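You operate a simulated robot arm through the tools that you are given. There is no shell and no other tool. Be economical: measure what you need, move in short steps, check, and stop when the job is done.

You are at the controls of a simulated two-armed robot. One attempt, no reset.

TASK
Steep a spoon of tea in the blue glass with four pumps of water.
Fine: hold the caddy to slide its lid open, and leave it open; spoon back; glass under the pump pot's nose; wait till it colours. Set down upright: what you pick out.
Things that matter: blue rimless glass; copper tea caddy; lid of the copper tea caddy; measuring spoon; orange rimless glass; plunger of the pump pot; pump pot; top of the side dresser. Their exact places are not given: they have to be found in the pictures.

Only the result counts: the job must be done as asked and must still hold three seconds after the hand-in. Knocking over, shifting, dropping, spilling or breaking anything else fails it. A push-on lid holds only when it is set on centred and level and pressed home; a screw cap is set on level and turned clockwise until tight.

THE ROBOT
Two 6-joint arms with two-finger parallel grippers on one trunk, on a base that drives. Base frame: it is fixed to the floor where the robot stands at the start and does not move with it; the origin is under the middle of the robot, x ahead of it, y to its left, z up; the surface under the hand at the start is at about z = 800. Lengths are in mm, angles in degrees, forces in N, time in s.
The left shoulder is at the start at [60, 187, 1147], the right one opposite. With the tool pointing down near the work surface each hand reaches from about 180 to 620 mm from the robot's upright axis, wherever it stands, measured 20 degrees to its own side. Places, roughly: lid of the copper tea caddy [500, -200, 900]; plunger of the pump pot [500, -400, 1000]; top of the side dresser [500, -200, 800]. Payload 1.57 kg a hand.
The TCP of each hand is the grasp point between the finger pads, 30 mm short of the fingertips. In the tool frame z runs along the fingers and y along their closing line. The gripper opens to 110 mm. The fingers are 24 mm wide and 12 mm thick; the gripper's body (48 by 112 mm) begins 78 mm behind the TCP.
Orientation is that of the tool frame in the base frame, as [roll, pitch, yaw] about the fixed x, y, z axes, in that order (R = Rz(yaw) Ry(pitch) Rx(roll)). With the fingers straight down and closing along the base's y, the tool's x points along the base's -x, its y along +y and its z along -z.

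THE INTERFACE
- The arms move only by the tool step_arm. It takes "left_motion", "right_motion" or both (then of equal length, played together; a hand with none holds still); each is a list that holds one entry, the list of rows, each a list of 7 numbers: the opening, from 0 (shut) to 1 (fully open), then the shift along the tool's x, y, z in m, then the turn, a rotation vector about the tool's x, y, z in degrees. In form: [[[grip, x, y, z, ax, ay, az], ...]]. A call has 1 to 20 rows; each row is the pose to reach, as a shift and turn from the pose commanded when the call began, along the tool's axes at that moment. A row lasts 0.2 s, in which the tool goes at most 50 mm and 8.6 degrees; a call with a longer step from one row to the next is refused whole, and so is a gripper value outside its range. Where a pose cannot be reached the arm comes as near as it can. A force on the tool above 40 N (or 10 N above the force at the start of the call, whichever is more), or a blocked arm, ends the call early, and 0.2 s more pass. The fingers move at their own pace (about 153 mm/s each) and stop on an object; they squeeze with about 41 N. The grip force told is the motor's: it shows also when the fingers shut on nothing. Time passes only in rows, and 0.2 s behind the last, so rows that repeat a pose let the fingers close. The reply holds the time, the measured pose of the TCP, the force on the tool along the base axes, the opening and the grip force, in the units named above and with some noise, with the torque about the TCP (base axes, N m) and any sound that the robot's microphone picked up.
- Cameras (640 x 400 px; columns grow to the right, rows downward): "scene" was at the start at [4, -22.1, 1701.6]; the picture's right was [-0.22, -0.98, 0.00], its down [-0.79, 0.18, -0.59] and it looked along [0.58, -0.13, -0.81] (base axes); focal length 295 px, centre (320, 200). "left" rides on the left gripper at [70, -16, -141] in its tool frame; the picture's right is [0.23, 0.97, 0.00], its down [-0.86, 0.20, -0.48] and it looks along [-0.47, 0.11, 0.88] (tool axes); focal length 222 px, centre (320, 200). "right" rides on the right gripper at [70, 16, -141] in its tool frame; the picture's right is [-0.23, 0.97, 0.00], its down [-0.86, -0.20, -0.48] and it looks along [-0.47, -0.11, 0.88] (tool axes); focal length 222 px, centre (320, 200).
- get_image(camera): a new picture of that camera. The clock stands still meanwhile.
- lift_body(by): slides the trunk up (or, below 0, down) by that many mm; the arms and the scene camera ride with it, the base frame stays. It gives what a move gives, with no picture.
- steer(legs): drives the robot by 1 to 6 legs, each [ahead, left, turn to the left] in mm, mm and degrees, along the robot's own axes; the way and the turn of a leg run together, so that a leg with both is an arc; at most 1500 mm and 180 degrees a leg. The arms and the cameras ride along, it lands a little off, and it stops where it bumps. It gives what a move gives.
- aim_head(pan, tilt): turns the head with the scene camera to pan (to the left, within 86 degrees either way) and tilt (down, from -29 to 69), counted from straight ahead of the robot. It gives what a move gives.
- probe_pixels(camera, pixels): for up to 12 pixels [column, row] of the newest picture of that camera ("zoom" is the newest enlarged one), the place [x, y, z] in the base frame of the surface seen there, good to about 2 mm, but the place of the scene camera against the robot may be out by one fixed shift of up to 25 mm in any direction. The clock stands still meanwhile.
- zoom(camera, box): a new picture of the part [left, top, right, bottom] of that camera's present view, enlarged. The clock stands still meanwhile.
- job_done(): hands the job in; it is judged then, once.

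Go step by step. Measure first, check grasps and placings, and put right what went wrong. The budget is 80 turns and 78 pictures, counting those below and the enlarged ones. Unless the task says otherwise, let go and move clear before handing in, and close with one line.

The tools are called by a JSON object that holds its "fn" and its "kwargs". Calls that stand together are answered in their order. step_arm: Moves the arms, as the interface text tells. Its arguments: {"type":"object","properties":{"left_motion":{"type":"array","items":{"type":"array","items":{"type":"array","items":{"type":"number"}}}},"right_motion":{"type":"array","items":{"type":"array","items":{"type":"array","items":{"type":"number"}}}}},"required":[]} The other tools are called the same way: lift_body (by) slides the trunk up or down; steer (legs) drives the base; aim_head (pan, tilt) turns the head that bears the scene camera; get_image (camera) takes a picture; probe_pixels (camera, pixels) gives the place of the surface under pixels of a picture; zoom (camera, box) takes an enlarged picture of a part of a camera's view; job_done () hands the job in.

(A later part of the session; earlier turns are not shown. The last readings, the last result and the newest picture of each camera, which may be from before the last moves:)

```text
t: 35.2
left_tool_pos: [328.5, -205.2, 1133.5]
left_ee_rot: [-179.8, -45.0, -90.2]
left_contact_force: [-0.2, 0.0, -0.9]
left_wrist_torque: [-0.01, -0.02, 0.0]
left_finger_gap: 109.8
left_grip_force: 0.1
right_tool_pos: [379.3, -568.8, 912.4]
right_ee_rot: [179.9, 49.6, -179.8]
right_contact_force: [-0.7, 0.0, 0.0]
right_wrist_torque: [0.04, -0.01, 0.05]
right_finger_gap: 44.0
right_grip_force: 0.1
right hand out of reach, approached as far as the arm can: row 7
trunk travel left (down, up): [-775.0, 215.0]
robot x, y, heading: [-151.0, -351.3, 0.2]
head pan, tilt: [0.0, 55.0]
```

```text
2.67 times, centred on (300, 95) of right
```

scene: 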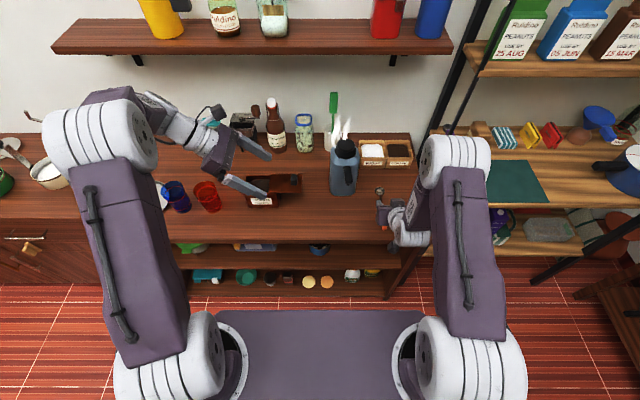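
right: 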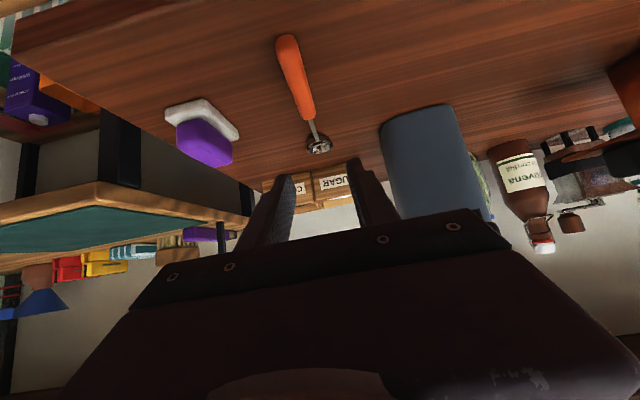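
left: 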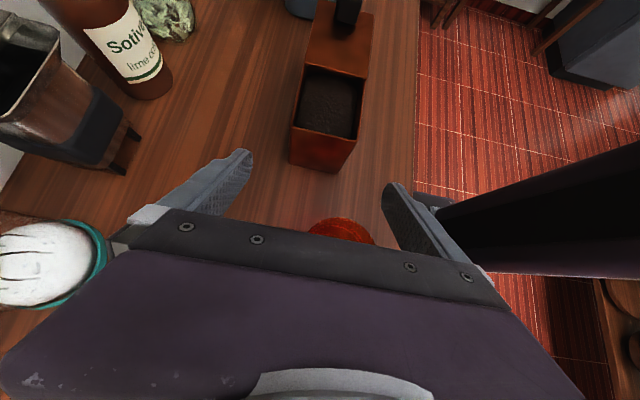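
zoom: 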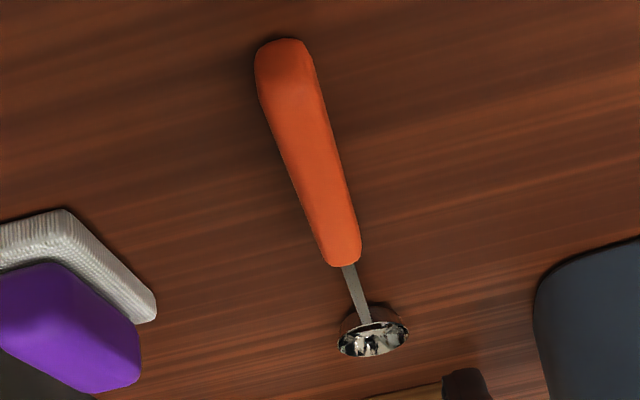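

Handle top z 821, centre y≈−572. Lowering 79 mm and closing on the handle.

{"fn": "step_arm", "kwargs": {"right_motion": [[[0.4, 0.015, -0.0032, 0.0135, 0, 0, 0], [0.4, 0.03, -0.0032, 0.027, 0, 0, 0], [0.4, 0.045, -0.0032, 0.0405, 0, 0, 0], [0.4, 0.0583, -0.0032, 0.0535, 0, 0, 0], [0.4, 0.0583, -0.0032, 0.0535, 0, 0, 0]]]}}

{"fn": "step_arm", "kwargs": {"right_motion": [[[0.2, 0, 0, 0, 0, 0, 0], [0.05, 0, 0, 0, 0, 0, 0], [0.0, 0, 0, 0, 0, 0, 0], [0.0, 0, 0, 0, 0, 0, 0]]]}}

{"fn": "get_image", "kwargs": {"camera": "right"}}

```text
t: 36.4
left_tool_pos: [327.6, -204.6, 1133.7]
left_ee_rot: [-179.8, -45.1, -90.3]
left_contact_force: [0.2, 0.0, 0.1]
left_wrist_torque: [-0.02, 0.03, -0.07]
left_finger_gap: 109.7
left_grip_force: 0.1
right_tool_pos: [390.1, -574.6, 831.9]
right_ee_rot: [180.0, 49.6, -179.6]
right_contact_force: [-0.4, 0.1, 0.4]
right_wrist_torque: [0.02, 0.02, 0.03]
right_finger_gap: 43.9
right_grip_force: 0.0
right hand out of reach, approached as far as the arm can: row 1, 2, 3, 4, 5
trunk travel left (down, up): [-775.0, 215.0]
robot x, y, heading: [-150.6, -355.7, -0.1]
head pan, tilt: [0.0, 55.0]
```

```text
t: 37.4
left_tool_pos: [329.1, -203.5, 1133.3]
left_ee_rot: [-179.7, -45.1, -90.3]
left_contact_force: [-0.5, 0.3, -0.6]
left_wrist_torque: [0.01, -0.01, -0.01]
left_finger_gap: 109.8
left_grip_force: 0.1
right_tool_pos: [390.6, -574.7, 832.3]
right_ee_rot: [179.9, 49.6, -179.6]
right_contact_force: [0.2, 0.0, 0.0]
right_wrist_torque: [0.03, 0.0, 0.0]
right_finger_gap: 14.4
right_grip_force: 31.0
trunk travel left (down, up): [-775.0, 215.0]
robot x, y, heading: [-149.2, -354.5, -0.1]
head pan, tilt: [0.0, 55.0]
```

```text
45 pictures are left
```

right: 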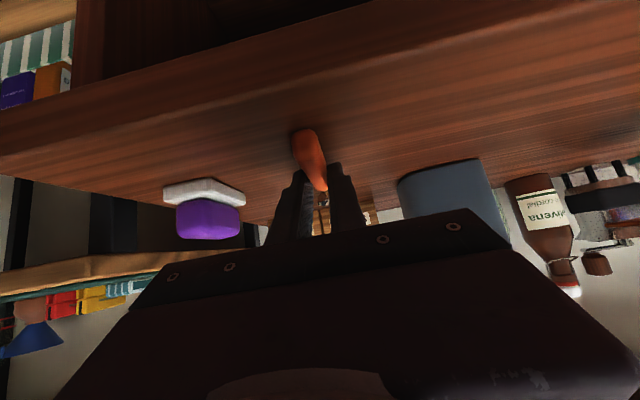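

Handle gripped (14.4 mm). I'll lift with the trunk, which keeps the arm configuration, and look at the spoon.

{"fn": "lift_body", "kwargs": {"by": 180}}

{"fn": "get_image", "kwargs": {"camera": "right"}}

{"fn": "get_image", "kwargs": {"camera": "scene"}}

```text
t: 39.4
left_tool_pos: [328.1, -202.9, 1314.1]
left_ee_rot: [-179.9, -45.1, -90.2]
left_contact_force: [-0.4, -0.4, -1.1]
left_wrist_torque: [-0.01, 0.0, 0.01]
left_finger_gap: 110.3
left_grip_force: 0.0
right_tool_pos: [390.0, -573.6, 1010.8]
right_ee_rot: [180.0, 49.7, -179.7]
right_contact_force: [-0.1, -0.5, -0.2]
right_wrist_torque: [-0.02, 0.01, 0.02]
right_finger_gap: 14.7
right_grip_force: 30.6
trunk travel left (down, up): [-955.0, 35.0]
robot x, y, heading: [-151.9, -356.6, 0.2]
head pan, tilt: [0.0, 55.0]
```

```text
44 pictures are left
```

right: 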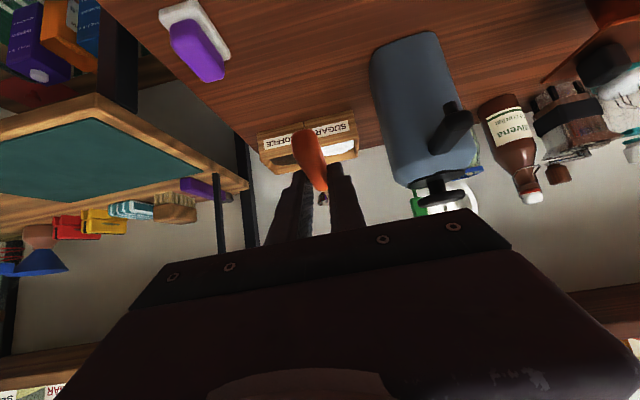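

```text
43 pictures are left
```

scene: 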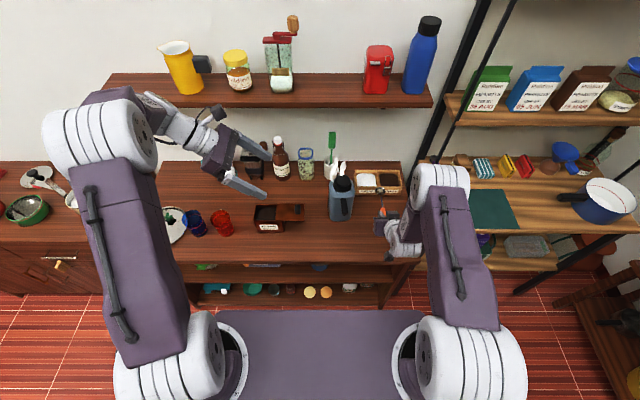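

Spoon is held and level. I'll back off, drive left past the pot, and come forward so the bowl hovers over the caddy.

{"fn": "steer", "kwargs": {"legs": [[-180, 0, 0], [0, 428, 0], [100, 0, 0]]}}

{"fn": "get_image", "kwargs": {"camera": "scene"}}

{"fn": "get_image", "kwargs": {"camera": "right"}}

```text
t: 43.9
left_tool_pos: [241.2, 220.4, 1316.1]
left_ee_rot: [-179.3, -45.1, -91.0]
left_contact_force: [-0.5, 0.8, -0.2]
left_wrist_torque: [0.02, -0.07, 0.04]
left_finger_gap: 110.1
left_grip_force: 0.2
right_tool_pos: [302.2, -150.9, 1013.1]
right_ee_rot: [180.0, 49.8, 179.9]
right_contact_force: [0.8, -0.2, 0.4]
right_wrist_torque: [0.02, 0.0, 0.01]
right_finger_gap: 14.4
right_grip_force: 31.1
trunk travel left (down, up): [-955.0, 35.0]
robot x, y, heading: [-231.8, 71.8, -0.3]
head pan, tilt: [0.0, 55.0]
```

```text
42 pictures are left
```

scene: 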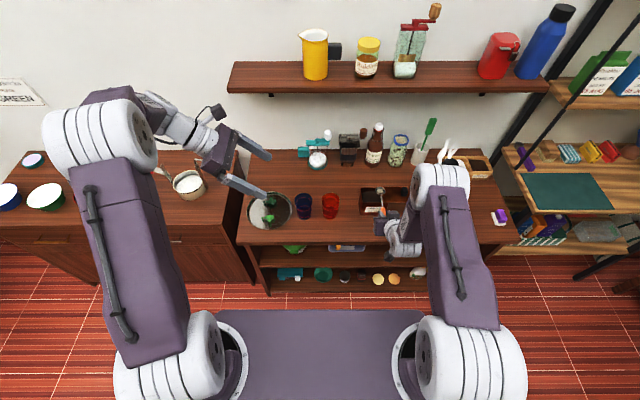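

```text
41 pictures are left
```

right: 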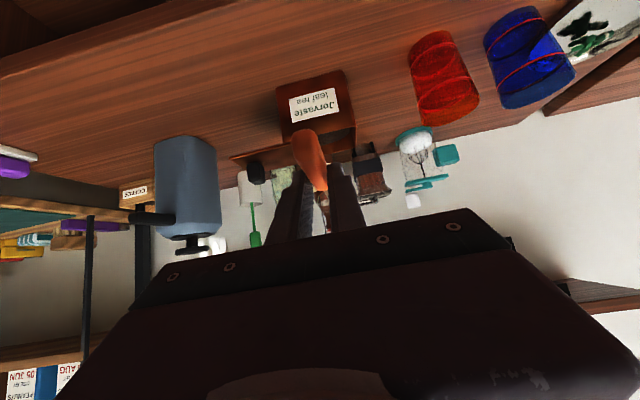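

TCP is at (302,−151,1013). I'll zoom the scene to verify the bowl in the hand.

{"fn": "zoom", "kwargs": {"camera": "scene", "box": [345, 175, 425, 225]}}

{"fn": "probe_pixels", "kwargs": {"camera": "scene", "pixels": [[381, 192], [380, 198], [382, 206], [380, 190], [400, 199], [370, 205]]}}

```text
8.00 times, centred on (385, 200) of scene
```

zoom: 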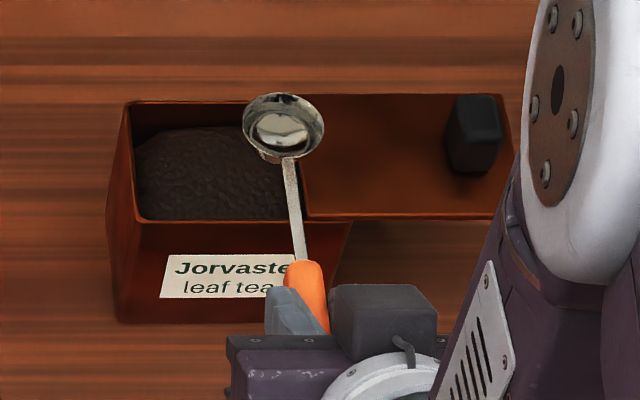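

```text
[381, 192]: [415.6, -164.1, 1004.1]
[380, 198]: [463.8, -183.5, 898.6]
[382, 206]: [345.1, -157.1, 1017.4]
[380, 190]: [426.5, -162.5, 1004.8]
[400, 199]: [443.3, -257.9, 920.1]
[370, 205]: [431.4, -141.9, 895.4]
```

Accounting for parallax, the bowl is at about (427,−151,996), in line with the wrist readings. I'll pitch it 40° bowl-down over the tea opening first.

{"fn": "step_arm", "kwargs": {"right_motion": [[[0, -0.0126, 0.001, 0.0084, 0, 6.7, 0], [0, -0.0252, 0.002, 0.0167, 0, 13.3, 0], [0, -0.0378, 0.003, 0.025, 0, 20, 0], [0, -0.0505, 0.004, 0.0335, 0, 26.7, 0], [0, -0.063, 0.005, 0.042, 0, 33.3, 0], [0, -0.0757, 0.006, 0.0502, 0, 40, 0], [0, -0.0757, 0.006, 0.0502, 0, 40, 0]]]}}

{"fn": "zoom", "kwargs": {"camera": "scene", "box": [345, 170, 425, 220]}}

{"fn": "get_image", "kwargs": {"camera": "right"}}

```text
t: 45.5
left_tool_pos: [246.8, 219.4, 1314.0]
left_ee_rot: [-179.7, -45.2, -90.7]
left_contact_force: [1.2, -0.8, -0.6]
left_wrist_torque: [0.01, -0.01, -0.03]
left_finger_gap: 109.9
left_grip_force: 0.1
right_tool_pos: [385.5, -143.8, 1039.1]
right_ee_rot: [180.0, 9.5, 179.8]
right_contact_force: [0.1, 0.6, 0.3]
right_wrist_torque: [0.02, -0.01, 0.01]
right_finger_gap: 14.7
right_grip_force: 30.7
right hand out of reach, approached as far as the arm can: row 4, 6, 7
trunk travel left (down, up): [-955.0, 35.0]
robot x, y, heading: [-231.1, 75.8, -0.2]
head pan, tilt: [0.0, 55.0]
```

```text
8.00 times, centred on (385, 195) of scene
```

zoom: 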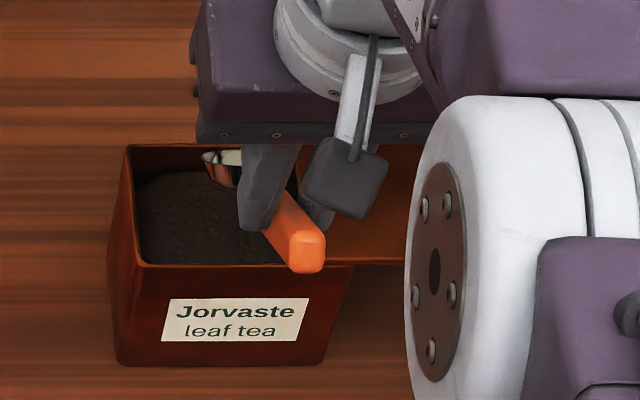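

```text
38 pictures are left
```

right: 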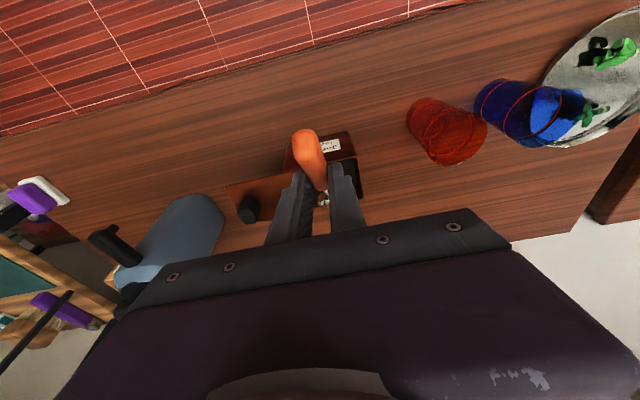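

Pose is right but near the reach limit. I'll retract the arm 100 mm and drive ahead 100.

{"fn": "step_arm", "kwargs": {"right_motion": [[[0, 0.0329, 0, -0.0055, 0, 0, 0], [0, 0.0657, 0, -0.011, 0, 0, 0], [0, 0.0986, 0, -0.0165, 0, 0, 0], [0, 0.0986, 0, -0.0165, 0, 0, 0]]]}}

{"fn": "steer", "kwargs": {"legs": [[100, 0, 0]]}}

```text
t: 46.5
left_tool_pos: [248.8, 220.0, 1315.0]
left_ee_rot: [-179.8, -45.1, -90.6]
left_contact_force: [0.6, -1.3, -0.4]
left_wrist_torque: [0.01, -0.02, 0.02]
left_finger_gap: 109.7
left_grip_force: 0.0
right_tool_pos: [284.2, -146.8, 1040.8]
right_ee_rot: [-180.0, 9.6, 179.8]
right_contact_force: [0.3, 1.2, -0.3]
right_wrist_torque: [0.01, 0.06, 0.03]
right_finger_gap: 14.7
right_grip_force: 30.8
trunk travel left (down, up): [-955.0, 35.0]
robot x, y, heading: [-232.5, 71.0, -0.3]
head pan, tilt: [0.0, 55.0]
```

```text
t: 47.7
left_tool_pos: [342.4, 218.7, 1316.5]
left_ee_rot: [-179.3, -45.1, -90.9]
left_contact_force: [-0.9, -0.2, 0.7]
left_wrist_torque: [0.02, -0.03, 0.02]
left_finger_gap: 110.0
left_grip_force: 0.2
right_tool_pos: [380.1, -146.3, 1041.9]
right_ee_rot: [180.0, 10.0, 180.0]
right_contact_force: [-0.3, -0.3, -0.6]
right_wrist_torque: [-0.01, -0.06, 0.01]
right_finger_gap: 14.6
right_grip_force: 30.7
trunk travel left (down, up): [-955.0, 35.0]
robot x, y, heading: [-131.7, 71.5, -0.3]
head pan, tilt: [0.0, 55.0]
```

Bowl is now about (465,−145,948), θ=40°. Dipping into the tea and pushing forward.

{"fn": "step_arm", "kwargs": {"right_motion": [[[0, -0.0018, 0, 0.0247, 0, 0, 0], [0, -0.0024, 0, 0.0487, 0, 0, 0], [0, -0.0017, 0, 0.0648, 0, 0, 0], [0, -0.0043, 0, 0.0734, 0, 0, 0], [0, -0.0089, 0, 0.0762, 0, 0, 0]]]}}

{"fn": "zoom", "kwargs": {"camera": "scene", "box": [345, 170, 425, 230]}}

```text
t: 48.9
left_tool_pos: [349.0, 218.5, 1314.4]
left_ee_rot: [-179.6, -45.1, -90.7]
left_contact_force: [-0.8, -0.3, -0.1]
left_wrist_torque: [0.0, 0.01, -0.01]
left_finger_gap: 109.7
left_grip_force: 0.1
right_tool_pos: [405.7, -145.9, 966.3]
right_ee_rot: [179.9, 9.6, 179.8]
right_contact_force: [0.3, 0.1, 0.0]
right_wrist_torque: [0.0, 0.0, 0.02]
right_finger_gap: 15.1
right_grip_force: 30.8
trunk travel left (down, up): [-955.0, 35.0]
robot x, y, heading: [-132.5, 68.7, -0.2]
head pan, tilt: [0.0, 55.0]
```

```text
6.67 times, centred on (385, 200) of scene
```

zoom: 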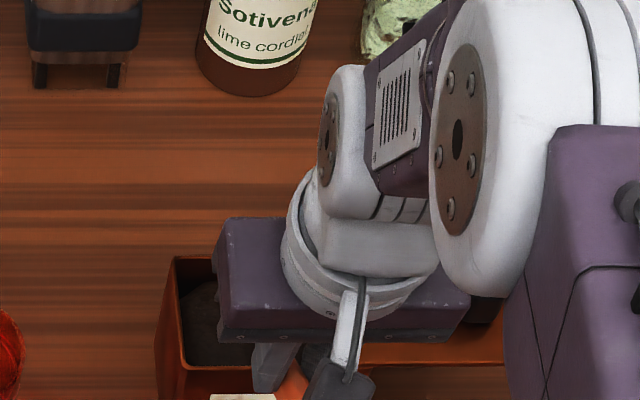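

No contact, bowl in the tea at about (490,−145,873). Now leveling while lifting out.

{"fn": "step_arm", "kwargs": {"right_motion": [[[0, 0.0133, 0, 0.0021, 0, -6, 0], [0, 0.0239, 0, 0.0026, 0, -12, 0], [0, 0.0323, 0, 0.0063, 0, -18.5, 0], [0, 0.039, 0, 0.0091, 0, -25, 0], [0, 0.0447, 0, 0.0097, 0, -32.5, 0], [0, 0.0474, 0, 0.0064, 0, -40, 0], [0, 0.0445, 0, -0.01, 0, -40, 0], [0, 0.0415, 0, -0.027, 0, -40, 0], [0, 0.039, 0, -0.0429, 0, -40, 0]]]}}

{"fn": "zoom", "kwargs": {"camera": "scene", "box": [345, 170, 425, 230]}}

```text
t: 50.9
left_tool_pos: [349.1, 219.5, 1314.1]
left_ee_rot: [-179.7, -45.1, -90.8]
left_contact_force: [-0.4, 0.0, -0.2]
left_wrist_torque: [-0.01, 0.01, 0.0]
left_finger_gap: 109.8
left_grip_force: 0.0
right_tool_pos: [400.7, -154.9, 999.3]
right_ee_rot: [179.9, 48.8, 179.8]
right_contact_force: [0.2, -0.9, -0.3]
right_wrist_torque: [0.0, 0.05, -0.02]
right_finger_gap: 14.7
right_grip_force: 30.4
right hand out of reach, approached as far as the arm can: row 6, 7, 8, 9
trunk travel left (down, up): [-955.0, 35.0]
robot x, y, heading: [-133.1, 71.3, 0.0]
head pan, tilt: [0.0, 55.0]
```

```text
6.67 times, centred on (385, 200) of scene
```

zoom: 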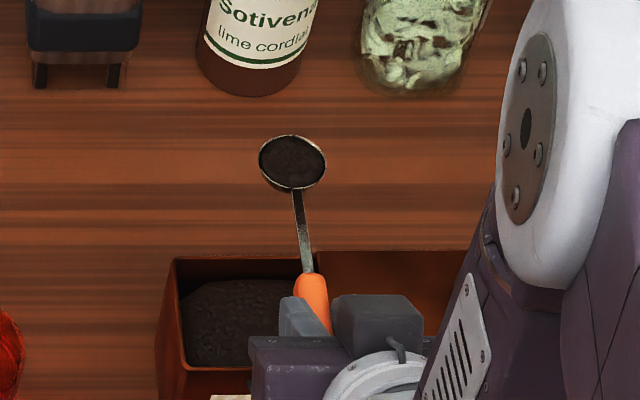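

The spoon is heaped with tea. Now measure the blue glass with the left wrist camera.

{"fn": "get_image", "kwargs": {"camera": "left"}}

{"fn": "get_image", "kwargs": {"camera": "scene"}}

```text
35 pictures are left
```

left: 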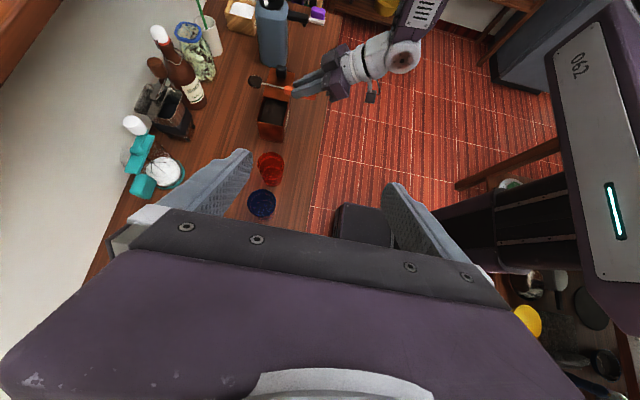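

```text
34 pictures are left
```

scene: 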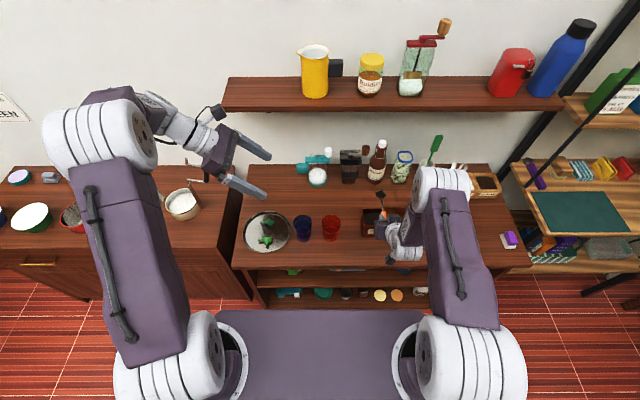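

{"fn": "zoom", "kwargs": {"camera": "left", "box": [230, 130, 310, 230]}}

{"fn": "probe_pixels", "kwargs": {"camera": "left", "pixels": [[262, 191], [249, 204], [275, 204], [261, 200], [262, 206], [271, 153], [259, 163], [284, 165], [270, 172], [275, 193], [256, 192], [268, 192]]}}

```text
4.00 times, centred on (270, 180) of left
```

zoom: 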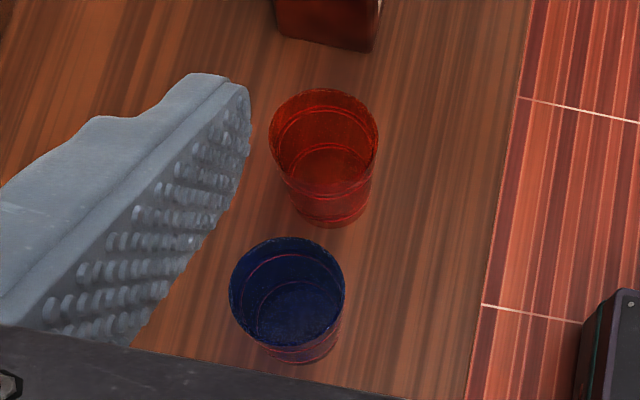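

```text
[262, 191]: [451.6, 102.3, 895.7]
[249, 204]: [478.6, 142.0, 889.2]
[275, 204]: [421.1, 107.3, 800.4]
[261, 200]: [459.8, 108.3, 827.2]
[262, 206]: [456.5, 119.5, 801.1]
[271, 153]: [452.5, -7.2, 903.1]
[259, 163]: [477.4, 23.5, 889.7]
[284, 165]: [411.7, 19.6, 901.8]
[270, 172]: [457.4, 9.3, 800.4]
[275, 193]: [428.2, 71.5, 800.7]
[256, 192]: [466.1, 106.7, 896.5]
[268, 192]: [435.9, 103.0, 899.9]
```

Blue glass: centre ≈(446,135), radius ≈33, rim z≈898; the orange one's centre is ≈(445,25). Before tipping tea I'll use the empty left arm as a mirrored reach test, which also readies it for the glass: first bring it back upright and yaw 180.

{"fn": "step_arm", "kwargs": {"left_motion": [[[0.8, 0, 0, 0, 0, -7.5, 0], [0.8, 0, 0, 0, 0, -15, 0], [0.8, 0, 0, 0, 0, -22.5, 0], [0.8, 0, 0, 0, 0, -30, 0], [0.8, 0, 0, 0, 0, -37.5, 0], [0.8, 0, 0, 0, 0, -45, 0], [0.8, 0, 0, 0, 0, -45, 0]]]}}

{"fn": "step_arm", "kwargs": {"left_motion": [[[0.8, 0, 0, 0.02, 0, 0, 8.2], [0.8, 0, 0, 0.04, 0, 0, 16.4], [0.8, 0, 0, 0.06, 0, 0, 24.5], [0.8, 0, 0, 0.08, 0, 0, 32.7], [0.8, 0, 0, 0.1, 0, 0, 40.9], [0.8, 0, 0, 0.12, 0, 0, 49], [0.8, 0, 0, 0.14, 0, 0, 57.3], [0.8, 0, 0, 0.16, 0, 0, 65.5], [0.8, 0, 0, 0.18, 0, 0, 73.6], [0.8, 0, 0, 0.2, 0, 0, 81.8], [0.8, 0, 0, 0.2, 0, 0, 90]]]}}

```text
t: 52.5
left_tool_pos: [349.6, 219.2, 1314.6]
left_ee_rot: [-179.8, 0.1, -90.6]
left_contact_force: [0.2, 1.0, -0.5]
left_wrist_torque: [0.03, 0.02, 0.02]
left_finger_gap: 88.0
left_grip_force: 0.0
right_tool_pos: [402.9, -154.4, 999.7]
right_ee_rot: [180.0, 48.7, 179.9]
right_contact_force: [-0.2, 1.1, -0.9]
right_wrist_torque: [0.02, 0.0, 0.0]
right_finger_gap: 14.4
right_grip_force: 30.4
trunk travel left (down, up): [-955.0, 35.0]
robot x, y, heading: [-131.5, 72.9, -0.2]
head pan, tilt: [0.0, 55.0]
```

```text
t: 54.9
left_tool_pos: [349.7, 220.1, 1113.6]
left_ee_rot: [-180.0, 0.2, 179.4]
left_contact_force: [0.0, -0.4, 1.0]
left_wrist_torque: [-0.04, 0.01, -0.02]
left_finger_gap: 88.1
left_grip_force: 0.0
right_tool_pos: [400.7, -155.3, 1000.0]
right_ee_rot: [180.0, 48.8, 179.9]
right_contact_force: [-0.3, -0.6, 0.4]
right_wrist_torque: [0.0, 0.01, -0.04]
right_finger_gap: 14.6
right_grip_force: 30.4
trunk travel left (down, up): [-955.0, 35.0]
robot x, y, heading: [-127.1, 70.5, -0.1]
head pan, tilt: [0.0, 55.0]
```

Now tilt the left forward like the right hand, then test a 170° spin about the tool axis.

{"fn": "step_arm", "kwargs": {"left_motion": [[[0.8, -0.01, 0.012, 0.01, 0, -7, 0], [0.8, -0.02, 0.024, 0.02, 0, -14, 0], [0.8, -0.03, 0.036, 0.03, 0, -21, 0], [0.8, -0.04, 0.048, 0.04, 0, -28, 0], [0.8, -0.051, 0.06, 0.05, 0, -35, 0], [0.8, -0.051, 0.077, 0.06, 0, -42, 0], [0.8, -0.051, 0.077, 0.06, 0, -49, 0]]]}}

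{"fn": "step_arm", "kwargs": {"left_motion": [[[0.8, 0, 0, 0, 0, 0, 8.5], [0.8, 0, 0, 0, 0, 0, 17], [0.8, 0, 0, 0, 0, 0, 25.5], [0.8, 0, 0, 0, 0, 0, 34], [0.8, 0, 0, 0, 0, 0, 42.5], [0.8, 0, 0, 0, 0, 0, 51], [0.8, 0, 0, 0, 0, 0, 59.5], [0.8, 0, 0, 0, 0, 0, 68], [0.8, 0, 0, 0, 0, 0, 76.5], [0.8, 0, 0, 0, 0, 0, 85], [0.8, 0, 0, 0, 0, 0, 93.5], [0.8, 0, 0, 0, 0, 0, 102], [0.8, 0, 0, 0, 0, 0, 110.5], [0.8, 0, 0, 0, 0, 0, 119], [0.8, 0, 0, 0, 0, 0, 127.5], [0.8, 0, 0, 0, 0, 0, 136], [0.8, 0, 0, 0, 0, 0, 144.5], [0.8, 0, 0, 0, 0, 0, 153], [0.8, 0, 0, 0, 0, 0, 161.5], [0.8, 0, 0, 0, 0, 0, 170]]]}}

```text
t: 56.5
left_tool_pos: [403.6, 296.5, 1053.4]
left_ee_rot: [-179.8, 49.1, 179.6]
left_contact_force: [-0.8, 0.1, -0.1]
left_wrist_torque: [-0.05, -0.01, -0.02]
left_finger_gap: 88.0
left_grip_force: 0.1
right_tool_pos: [401.0, -155.6, 999.4]
right_ee_rot: [179.9, 48.8, 179.9]
right_contact_force: [-1.0, -0.3, -0.7]
right_wrist_torque: [0.01, 0.01, 0.01]
right_finger_gap: 15.0
right_grip_force: 30.7
trunk travel left (down, up): [-955.0, 35.0]
robot x, y, heading: [-128.2, 72.8, -0.4]
head pan, tilt: [0.0, 55.0]
```

```text
t: 60.7
left_tool_pos: [401.7, 295.6, 1055.5]
left_ee_rot: [168.8, -47.9, 14.4]
left_contact_force: [0.3, 0.3, 0.0]
left_wrist_torque: [-0.01, 0.0, 0.02]
left_finger_gap: 87.9
left_grip_force: 0.1
right_tool_pos: [401.7, -154.8, 1000.0]
right_ee_rot: [179.9, 48.8, 179.9]
right_contact_force: [-0.6, 0.4, -0.6]
right_wrist_torque: [0.0, -0.04, 0.02]
right_finger_gap: 14.1
right_grip_force: 30.5
trunk travel left (down, up): [-955.0, 35.0]
robot x, y, heading: [-130.5, 73.2, -0.3]
head pan, tilt: [0.0, 55.0]
```

The 170° spin is fully reachable. I'll raise the left hand, then drive back, left and ahead so the level spoon's bowl comes over the blue glass, with the trunk down 40.

{"fn": "step_arm", "kwargs": {"left_motion": [[[0.8, 0.03, 0.005, -0.026, 0, 0, 0], [0.8, 0.06, 0.011, -0.053, 0, 0, 0], [0.8, 0.089, 0.016, -0.079, 0, 0, 0]]]}}

{"fn": "steer", "kwargs": {"legs": [[-150, 0, 0], [0, 289, 0], [70, 0, 0]]}}

{"fn": "lift_body", "kwargs": {"by": -40}}

{"fn": "get_image", "kwargs": {"camera": "scene"}}

{"fn": "get_image", "kwargs": {"camera": "right"}}

```text
t: 61.5
left_tool_pos: [400.2, 294.4, 1173.6]
left_ee_rot: [168.7, -48.2, 14.6]
left_contact_force: [0.0, -0.6, -0.4]
left_wrist_torque: [0.02, 0.03, 0.0]
left_finger_gap: 87.9
left_grip_force: 0.1
right_tool_pos: [400.5, -156.4, 999.7]
right_ee_rot: [179.9, 48.8, 179.8]
right_contact_force: [0.0, -0.5, -0.4]
right_wrist_torque: [-0.03, -0.04, -0.02]
right_finger_gap: 14.6
right_grip_force: 30.8
trunk travel left (down, up): [-955.0, 35.0]
robot x, y, heading: [-131.4, 70.2, -0.3]
head pan, tilt: [0.0, 55.0]
```

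```text
t: 65.1
left_tool_pos: [308.8, 590.2, 1178.4]
left_ee_rot: [168.5, -48.6, 15.2]
left_contact_force: [-1.0, 0.5, -0.4]
left_wrist_torque: [-0.02, -0.04, 0.01]
left_finger_gap: 87.9
left_grip_force: 0.0
right_tool_pos: [313.2, 141.0, 1003.9]
right_ee_rot: [179.7, 49.2, -179.8]
right_contact_force: [-1.1, -0.7, 0.0]
right_wrist_torque: [-0.02, -0.02, 0.02]
right_finger_gap: 14.6
right_grip_force: 31.1
trunk travel left (down, up): [-955.0, 35.0]
robot x, y, heading: [-211.5, 364.1, 0.2]
head pan, tilt: [0.0, 55.0]
```

```text
t: 65.9
left_tool_pos: [318.8, 591.7, 1133.4]
left_ee_rot: [168.6, -48.1, 15.0]
left_contact_force: [-0.4, -0.1, 1.1]
left_wrist_torque: [0.05, 0.01, -0.02]
left_finger_gap: 88.1
left_grip_force: 0.1
right_tool_pos: [322.2, 143.2, 959.5]
right_ee_rot: [-180.0, 48.6, -179.6]
right_contact_force: [0.9, 0.2, -0.6]
right_wrist_torque: [-0.03, 0.02, 0.02]
right_finger_gap: 14.6
right_grip_force: 30.6
trunk travel left (down, up): [-915.0, 75.0]
robot x, y, heading: [-213.7, 364.9, 0.2]
head pan, tilt: [0.0, 55.0]
```

```text
32 pictures are left
```

scene: 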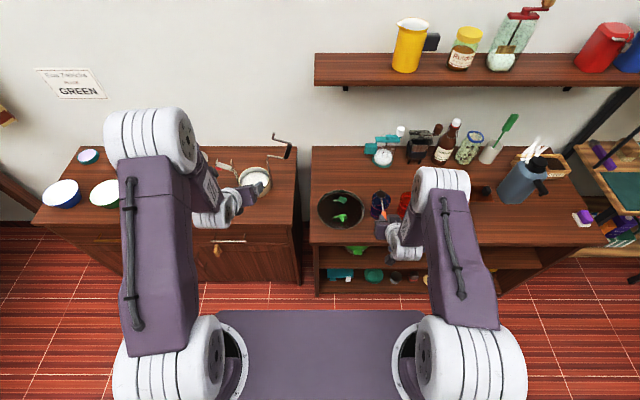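

```text
31 pictures are left
```

right: 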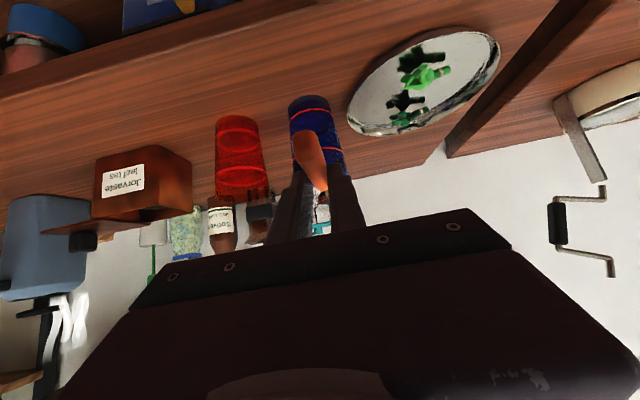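

Bowl estimate (447,144,942); glass centre (446,135). I'll zoom to verify and probe the glass again.

{"fn": "zoom", "kwargs": {"camera": "scene", "box": [350, 180, 430, 240]}}

{"fn": "probe_pixels", "kwargs": {"camera": "right", "pixels": [[308, 98], [292, 110], [327, 108], [299, 96], [318, 97], [338, 150], [305, 120], [240, 118], [222, 125], [258, 124], [240, 150]]}}

```text
6.67 times, centred on (390, 210) of scene
```

zoom: 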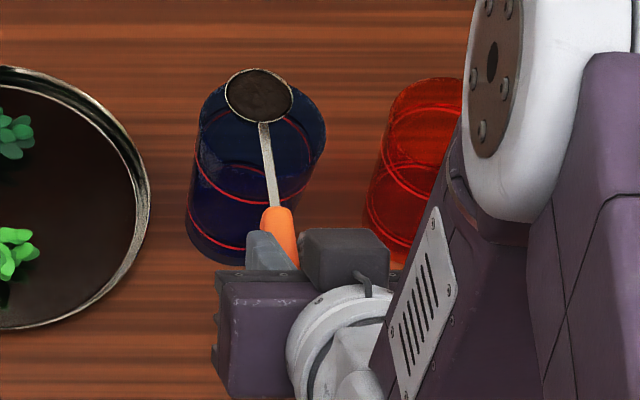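

```text
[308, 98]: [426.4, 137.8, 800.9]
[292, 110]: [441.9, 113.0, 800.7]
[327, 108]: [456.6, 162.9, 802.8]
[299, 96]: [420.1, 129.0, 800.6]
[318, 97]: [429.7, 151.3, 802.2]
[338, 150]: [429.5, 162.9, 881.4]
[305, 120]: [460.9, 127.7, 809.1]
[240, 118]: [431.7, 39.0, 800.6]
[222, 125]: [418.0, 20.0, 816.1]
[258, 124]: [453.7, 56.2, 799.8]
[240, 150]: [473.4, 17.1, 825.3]
```

I'll probe the bowl and the glass rim in this same zoomed view for a relative position.

{"fn": "probe_pixels", "kwargs": {"camera": "zoom", "pixels": [[260, 92], [260, 75], [260, 116], [232, 95], [288, 96], [202, 125], [324, 135], [206, 110], [320, 115], [212, 93], [311, 95], [240, 200]]}}

```text
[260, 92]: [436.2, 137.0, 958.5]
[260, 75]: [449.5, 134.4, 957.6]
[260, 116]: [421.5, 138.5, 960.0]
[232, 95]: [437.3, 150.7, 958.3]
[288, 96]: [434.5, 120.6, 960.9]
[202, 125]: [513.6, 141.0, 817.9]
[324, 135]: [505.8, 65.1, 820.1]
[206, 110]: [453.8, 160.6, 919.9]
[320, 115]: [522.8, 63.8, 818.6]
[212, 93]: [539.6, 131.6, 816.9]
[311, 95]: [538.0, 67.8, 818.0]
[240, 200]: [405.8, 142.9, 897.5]
```

In the same view the bowl is only about 5–9 mm off the glass centre. I'll start the tip with a bowl-centred spin up to 51° (no spill yet) and check reach.

{"fn": "step_arm", "kwargs": {"right_motion": [[[0, 0.0011, -0.0121, 0.0024, 0, 0, -8.5], [0, 0.0008, -0.0239, 0.0047, 0, 0, -17], [0, -0.001, -0.0354, 0.0071, 0, 0, -25.5], [0, -0.0043, -0.0461, 0.0094, 0, 0, -34], [0, -0.0095, -0.0543, 0.0105, 0, 0, -42.5], [0, -0.0158, -0.0613, 0.0115, 0, 0, -51]]]}}

{"fn": "zoom", "kwargs": {"camera": "scene", "box": [350, 180, 430, 240]}}

```text
t: 67.3
left_tool_pos: [317.6, 592.3, 1134.2]
left_ee_rot: [168.6, -48.1, 15.0]
left_contact_force: [-0.3, 0.2, 0.3]
left_wrist_torque: [0.0, 0.03, 0.01]
left_finger_gap: 88.3
left_grip_force: 0.1
right_tool_pos: [342.0, 81.6, 964.0]
right_ee_rot: [-138.5, 28.1, -117.6]
right_contact_force: [0.2, -0.1, -0.1]
right_wrist_torque: [-0.04, 0.01, -0.02]
right_finger_gap: 14.5
right_grip_force: 30.5
trunk travel left (down, up): [-915.0, 75.0]
robot x, y, heading: [-215.8, 364.2, 0.2]
head pan, tilt: [0.0, 55.0]
```

```text
6.67 times, centred on (390, 210) of scene
```

zoom: 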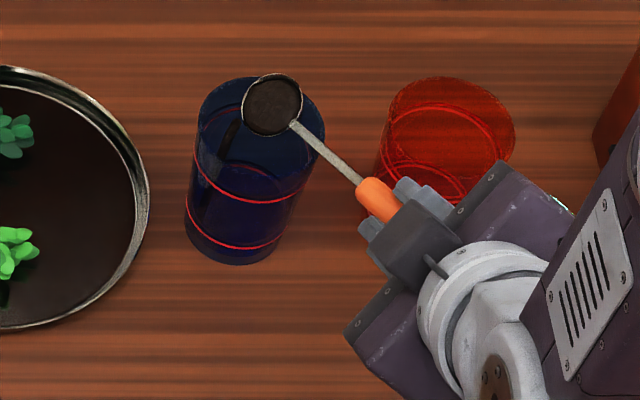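

No flags, and tea is starting to run into the glass. Continuing the bowl-centred spin to about 178°.

{"fn": "step_arm", "kwargs": {"right_motion": [[[0, 0, -0.0094, 0.0011, 0, 0, -8.5], [0, -0.0015, -0.0186, 0.0022, 0, 0, -17], [0, -0.0046, -0.0273, 0.0033, 0, 0, -25.5], [0, -0.0089, -0.0352, 0.0044, 0, 0, -34], [0, -0.0145, -0.0425, 0.0055, 0, 0, -42.5], [0, -0.0212, -0.0487, 0.0065, 0, 0, -51], [0, -0.0298, -0.0546, 0.0065, 0, 0, -59.5], [0, -0.039, -0.0592, 0.0065, 0, 0, -68], [0, -0.049, -0.0623, 0.0065, 0, 0, -76.5], [0, -0.0591, -0.064, 0.0065, 0, 0, -85], [0, -0.0695, -0.0641, 0.0065, 0, 0, -93.5], [0, -0.0799, -0.0627, 0.0065, 0, 0, -102], [0, -0.0897, -0.0598, 0.0065, 0, 0, -110.5], [0, -0.0991, -0.0555, 0.0065, 0, 0, -119], [0, -0.1078, -0.0498, 0.0065, 0, 0, -127.5], [0, -0.1078, -0.0498, 0.0065, 0, 0, -127.5], [0, -0.1078, -0.0498, 0.0065, 0, 0, -127.5]]]}}

{"fn": "zoom", "kwargs": {"camera": "scene", "box": [350, 180, 430, 240]}}

{"fn": "get_image", "kwargs": {"camera": "right"}}

```text
t: 70.9
left_tool_pos: [316.8, 591.6, 1133.4]
left_ee_rot: [168.6, -48.1, 15.1]
left_contact_force: [0.0, 0.4, 0.5]
left_wrist_torque: [0.02, 0.0, 0.02]
left_finger_gap: 88.2
left_grip_force: 0.0
right_tool_pos: [419.9, 129.4, 1038.6]
right_ee_rot: [-177.4, -48.4, -2.4]
right_contact_force: [-0.6, -0.3, 0.0]
right_wrist_torque: [0.0, 0.0, 0.04]
right_finger_gap: 14.8
right_grip_force: 31.2
right hand out of reach, approached as far as the arm can: row 15, 16, 17
trunk travel left (down, up): [-915.0, 75.0]
robot x, y, heading: [-212.4, 364.5, 0.2]
head pan, tilt: [0.0, 55.0]
```

```text
6.67 times, centred on (390, 210) of scene
```

zoom: 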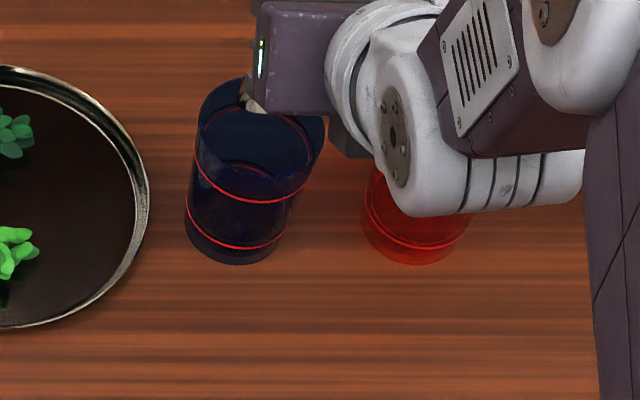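

```text
27 pictures are left
```

right: 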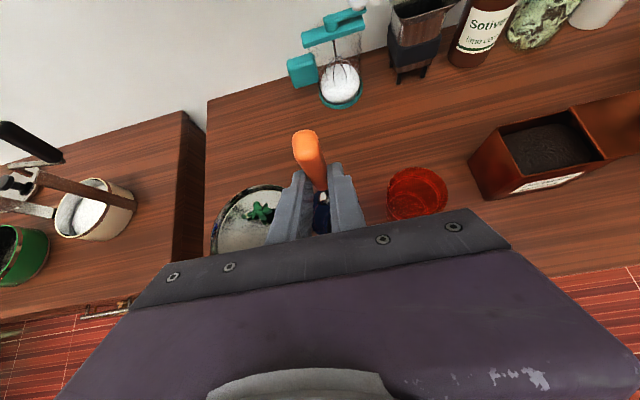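

Reached. I'll lift with the trunk to see the spoon and glass.

{"fn": "lift_body", "kwargs": {"by": 70}}

{"fn": "step_arm", "kwargs": {"right_motion": [[[0, 0, 0, 0, 0, 0, 8.5], [0, 0, 0, 0, 0, 0, 17], [0, 0, 0, 0, 0, 0, 25.5], [0, 0, 0, 0, 0, 0, 34], [0, 0, 0, 0, 0, 0, 42.5], [0, 0, 0, 0, 0, 0, 51], [0, 0, 0, 0, 0, 0, 59.5], [0, 0, 0, 0, 0, 0, 68], [0, 0, 0, 0, 0, 0, 76.5], [0, 0, 0, 0, 0, 0, 85], [0, 0, 0, 0, 0, 0, 93.5], [0, 0, 0, 0, 0, 0, 102], [0, 0, 0, 0, 0, 0, 110.5], [0, 0, 0, 0, 0, 0, 119], [0, 0, 0, 0, 0, 0, 127.5], [0, 0, 0, 0, 0, 0, 136], [0, 0, 0, 0, 0, 0, 144.5], [0, 0, 0, 0, 0, 0, 153], [0, 0, 0, 0, 0, 0, 161.5], [0, 0, 0, 0, 0, 0, 170]]]}}

{"fn": "zoom", "kwargs": {"camera": "scene", "box": [340, 160, 440, 240]}}

```text
t: 72.0
left_tool_pos: [316.4, 591.9, 1204.1]
left_ee_rot: [168.6, -48.1, 15.1]
left_contact_force: [-0.5, -0.5, -0.6]
left_wrist_torque: [0.02, -0.03, 0.0]
left_finger_gap: 87.9
left_grip_force: 0.0
right_tool_pos: [420.1, 129.4, 1109.6]
right_ee_rot: [-177.3, -48.6, -2.4]
right_contact_force: [-0.5, -0.2, -1.6]
right_wrist_torque: [0.0, 0.01, 0.0]
right_finger_gap: 14.6
right_grip_force: 31.1
trunk travel left (down, up): [-985.0, 5.0]
robot x, y, heading: [-210.0, 364.9, 0.3]
head pan, tilt: [0.0, 55.0]
```

```text
t: 76.2
left_tool_pos: [316.7, 592.3, 1203.5]
left_ee_rot: [168.6, -48.1, 15.1]
left_contact_force: [0.1, -0.3, 0.7]
left_wrist_torque: [0.01, 0.02, -0.02]
left_finger_gap: 88.1
left_grip_force: 0.1
right_tool_pos: [419.0, 128.6, 1109.4]
right_ee_rot: [-171.6, 48.0, -167.6]
right_contact_force: [0.1, -0.5, 0.8]
right_wrist_torque: [0.03, 0.01, -0.01]
right_finger_gap: 14.6
right_grip_force: 30.0
trunk travel left (down, up): [-985.0, 5.0]
robot x, y, heading: [-216.7, 365.7, 0.3]
head pan, tilt: [0.0, 55.0]
```

```text
5.00 times, centred on (390, 200) of scene
```

zoom: 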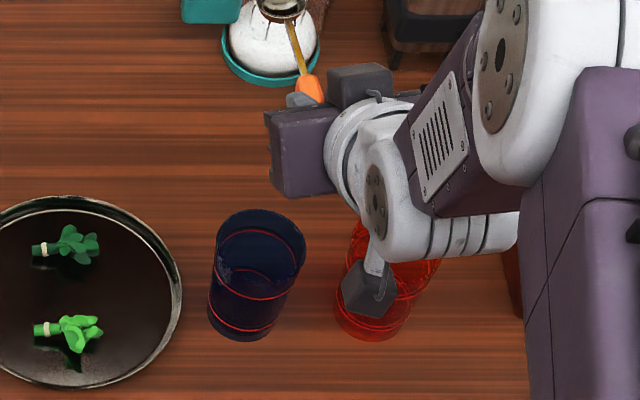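

{"fn": "zoom", "kwargs": {"camera": "scene", "box": [370, 130, 430, 180]}}

{"fn": "zoom", "kwargs": {"camera": "scene", "box": [370, 190, 420, 235]}}

```text
8.00 times, centred on (400, 155) of scene
```

zoom: 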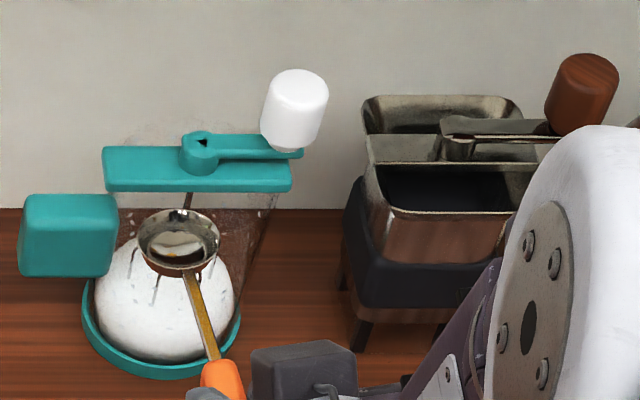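

```text
8.89 times, centred on (395, 212) of scene
```

zoom: 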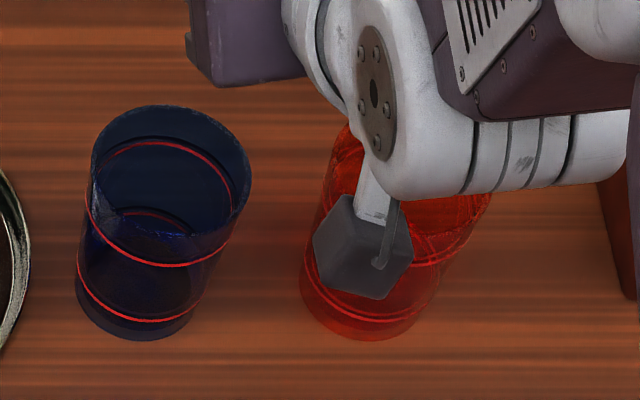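

The spoon is empty and the tea is in the glass with nothing spilled. Now back off, drive to the spoon's place, and restore the spoon's orientation.

{"fn": "steer", "kwargs": {"legs": [[-150, 0, 0], [0, -703, -0.2]]}}

{"fn": "step_arm", "kwargs": {"right_motion": [[[0, 0, 0, 0, 0, 0, 4.2], [0, 0, 0, 0, 0, 0, 8.5], [0, 0, 0, 0, 0, 0, 8.5]]]}}

```text
t: 81.0
left_tool_pos: [168.7, -111.4, 1204.1]
left_ee_rot: [168.6, -48.1, 15.3]
left_contact_force: [0.4, -0.2, 0.1]
left_wrist_torque: [-0.03, 0.02, 0.0]
left_finger_gap: 88.0
left_grip_force: 0.1
right_tool_pos: [271.5, -574.9, 1110.9]
right_ee_rot: [-171.4, 47.9, -167.2]
right_contact_force: [-0.7, 0.1, -0.9]
right_wrist_torque: [0.0, 0.04, -0.02]
right_finger_gap: 14.4
right_grip_force: 30.4
trunk travel left (down, up): [-985.0, 5.0]
robot x, y, heading: [-359.1, -338.9, 0.3]
head pan, tilt: [0.0, 55.0]
```

```text
t: 81.8
left_tool_pos: [168.6, -113.3, 1203.7]
left_ee_rot: [168.6, -48.1, 15.2]
left_contact_force: [0.4, -0.2, -0.1]
left_wrist_torque: [-0.03, 0.0, -0.03]
left_finger_gap: 88.1
left_grip_force: 0.1
right_tool_pos: [272.3, -575.4, 1109.1]
right_ee_rot: [178.8, 48.5, 180.0]
right_contact_force: [0.6, -0.2, 0.5]
right_wrist_torque: [0.04, 0.02, -0.01]
right_finger_gap: 14.6
right_grip_force: 30.9
trunk travel left (down, up): [-985.0, 5.0]
robot x, y, heading: [-359.9, -338.9, 0.2]
head pan, tilt: [0.0, 55.0]
```

Small orientation fix and the arm offset for placing (−60 x, −67 z), then drive ahead.

{"fn": "step_arm", "kwargs": {"right_motion": [[[0, 0.023, 0, 0, 0.4, -0.3, 0], [0, 0.045, 0, 0, 0.8, -0.6, 0], [0, 0.068, 0, 0, 1.2, -1.1, 0], [0, 0.09, 0, -0.0005, 1.2, -1.1, 0], [0, 0.09, 0, -0.0005, 1.2, -1.1, 0]]]}}

{"fn": "steer", "kwargs": {"legs": [[178, 0, -0.2]]}}

{"fn": "lift_body", "kwargs": {"by": -140}}

{"fn": "get_image", "kwargs": {"camera": "scene"}}

```text
t: 83.0
left_tool_pos: [166.6, -113.2, 1203.8]
left_ee_rot: [168.6, -48.1, 15.3]
left_contact_force: [-0.7, -0.2, 1.2]
left_wrist_torque: [0.01, -0.02, -0.03]
left_finger_gap: 88.3
left_grip_force: 0.0
right_tool_pos: [210.7, -576.1, 1044.7]
right_ee_rot: [-179.8, 49.7, 180.0]
right_contact_force: [-0.3, -0.2, 0.0]
right_wrist_torque: [0.04, -0.01, 0.04]
right_finger_gap: 14.5
right_grip_force: 30.3
trunk travel left (down, up): [-985.0, 5.0]
robot x, y, heading: [-360.5, -341.3, 0.5]
head pan, tilt: [0.0, 55.0]
```

```text
t: 84.5
left_tool_pos: [344.8, -113.6, 1205.6]
left_ee_rot: [168.6, -48.3, 15.1]
left_contact_force: [0.1, 0.0, -0.3]
left_wrist_torque: [0.0, -0.02, 0.03]
left_finger_gap: 88.2
left_grip_force: 0.1
right_tool_pos: [388.1, -575.6, 1046.2]
right_ee_rot: [-179.8, 49.9, 179.8]
right_contact_force: [-0.7, 0.2, -0.4]
right_wrist_torque: [0.03, -0.01, 0.0]
right_finger_gap: 14.7
right_grip_force: 30.6
trunk travel left (down, up): [-985.0, 5.0]
robot x, y, heading: [-179.9, -340.7, 0.6]
head pan, tilt: [0.0, 55.0]
```

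```text
t: 86.2
left_tool_pos: [349.7, -113.4, 1062.5]
left_ee_rot: [168.6, -48.0, 15.2]
left_contact_force: [-0.2, -0.1, -0.1]
left_wrist_torque: [-0.02, -0.02, -0.01]
left_finger_gap: 87.9
left_grip_force: 0.0
right_tool_pos: [393.0, -576.4, 903.9]
right_ee_rot: [-179.8, 49.7, 179.8]
right_contact_force: [0.2, -0.1, 0.4]
right_wrist_torque: [0.01, 0.03, 0.0]
right_finger_gap: 14.6
right_grip_force: 30.5
trunk travel left (down, up): [-845.0, 145.0]
robot x, y, heading: [-177.3, -340.2, 0.2]
head pan, tilt: [0.0, 55.0]
```

```text
23 pictures are left
```

scene: 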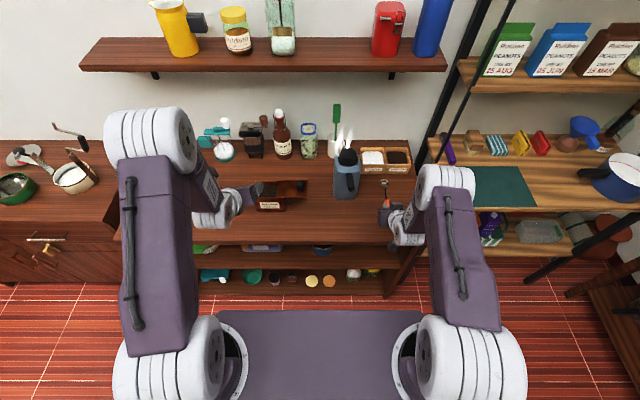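

Spoon is above its place (TCP 392,−576,904). Lowering the trunk the last 71 mm.

{"fn": "lift_body", "kwargs": {"by": -70}}

```text
t: 87.3
left_tool_pos: [348.6, -114.3, 993.3]
left_ee_rot: [168.6, -48.1, 15.1]
left_contact_force: [-0.2, -0.1, 0.2]
left_wrist_torque: [-0.02, -0.01, 0.0]
left_finger_gap: 87.8
left_grip_force: 0.0
right_tool_pos: [392.0, -575.1, 833.4]
right_ee_rot: [-179.8, 49.8, 179.8]
right_contact_force: [-0.2, -0.2, -0.2]
right_wrist_torque: [0.0, 0.01, 0.0]
right_finger_gap: 14.8
right_grip_force: 30.0
trunk travel left (down, up): [-775.0, 215.0]
robot x, y, heading: [-177.7, -342.8, 0.2]
head pan, tilt: [0.0, 55.0]
```

At z 833.4, within 1–2 mm of the pick pose. Last 1.5 mm, then open and lift straight up.

{"fn": "step_arm", "kwargs": {"right_motion": [[[0, 0.0011, 0, 0.001, 0, 0, 0], [0, 0.0011, 0, 0.001, 0, 0, 0], [0.2, 0.0011, 0, 0.001, 0, 0, 0], [0.4, 0.0011, 0, 0.001, 0, 0, 0], [0.4, 0.0011, 0, 0.001, 0, 0, 0]]]}}

{"fn": "lift_body", "kwargs": {"by": 150}}

{"fn": "get_image", "kwargs": {"camera": "right"}}

```text
t: 88.5
left_tool_pos: [349.5, -113.8, 994.5]
left_ee_rot: [168.6, -48.0, 15.0]
left_contact_force: [0.1, -0.2, 0.1]
left_wrist_torque: [-0.04, 0.02, -0.02]
left_finger_gap: 88.0
left_grip_force: 0.0
right_tool_pos: [391.0, -575.4, 831.2]
right_ee_rot: [-179.7, 49.7, 179.8]
right_contact_force: [-0.2, 0.0, 0.6]
right_wrist_torque: [0.02, 0.0, 0.0]
right_finger_gap: 44.0
right_grip_force: 0.1
trunk travel left (down, up): [-775.0, 215.0]
robot x, y, heading: [-177.4, -340.8, 0.0]
head pan, tilt: [0.0, 55.0]
```

```text
t: 90.2
left_tool_pos: [350.4, -114.0, 1144.1]
left_ee_rot: [168.6, -48.1, 15.0]
left_contact_force: [0.9, 0.4, 0.4]
left_wrist_torque: [0.02, 0.0, 0.0]
left_finger_gap: 88.0
left_grip_force: 0.0
right_tool_pos: [391.6, -577.0, 982.3]
right_ee_rot: [-179.8, 49.8, 179.8]
right_contact_force: [-0.1, 0.2, 0.5]
right_wrist_torque: [-0.02, -0.03, 0.01]
right_finger_gap: 43.7
right_grip_force: 0.1
trunk travel left (down, up): [-925.0, 65.0]
robot x, y, heading: [-182.4, -339.1, 0.2]
head pan, tilt: [0.0, 55.0]
```

```text
22 pictures are left
```

right: 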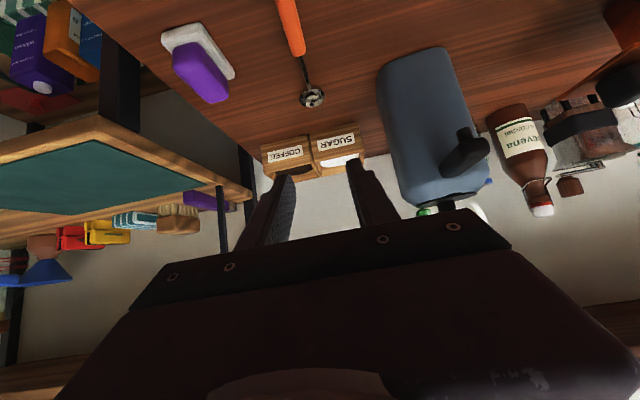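

Spoon is back in place. Now measure the pot's nose and plunger from this view.

{"fn": "zoom", "kwargs": {"camera": "right", "box": [360, 100, 520, 220]}}

{"fn": "probe_pixels", "kwargs": {"camera": "right", "pixels": [[466, 130], [483, 145], [470, 145], [463, 165], [447, 170], [460, 132], [488, 152], [430, 193], [445, 188], [410, 60], [390, 120], [445, 55]]}}

```text
3.33 times, centred on (440, 160) of right
```

zoom: 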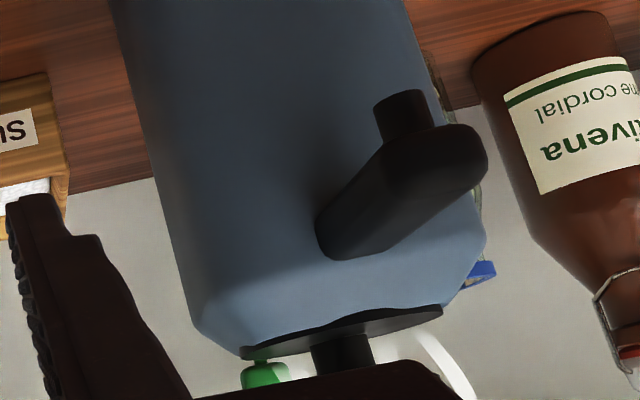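

```text
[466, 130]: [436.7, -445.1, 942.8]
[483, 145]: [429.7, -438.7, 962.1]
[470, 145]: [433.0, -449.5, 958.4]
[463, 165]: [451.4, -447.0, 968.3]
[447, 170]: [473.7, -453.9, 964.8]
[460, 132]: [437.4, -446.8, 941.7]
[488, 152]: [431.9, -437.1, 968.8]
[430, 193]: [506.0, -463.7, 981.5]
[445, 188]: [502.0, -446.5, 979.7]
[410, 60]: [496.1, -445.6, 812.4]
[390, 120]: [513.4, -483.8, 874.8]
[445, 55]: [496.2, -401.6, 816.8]
```

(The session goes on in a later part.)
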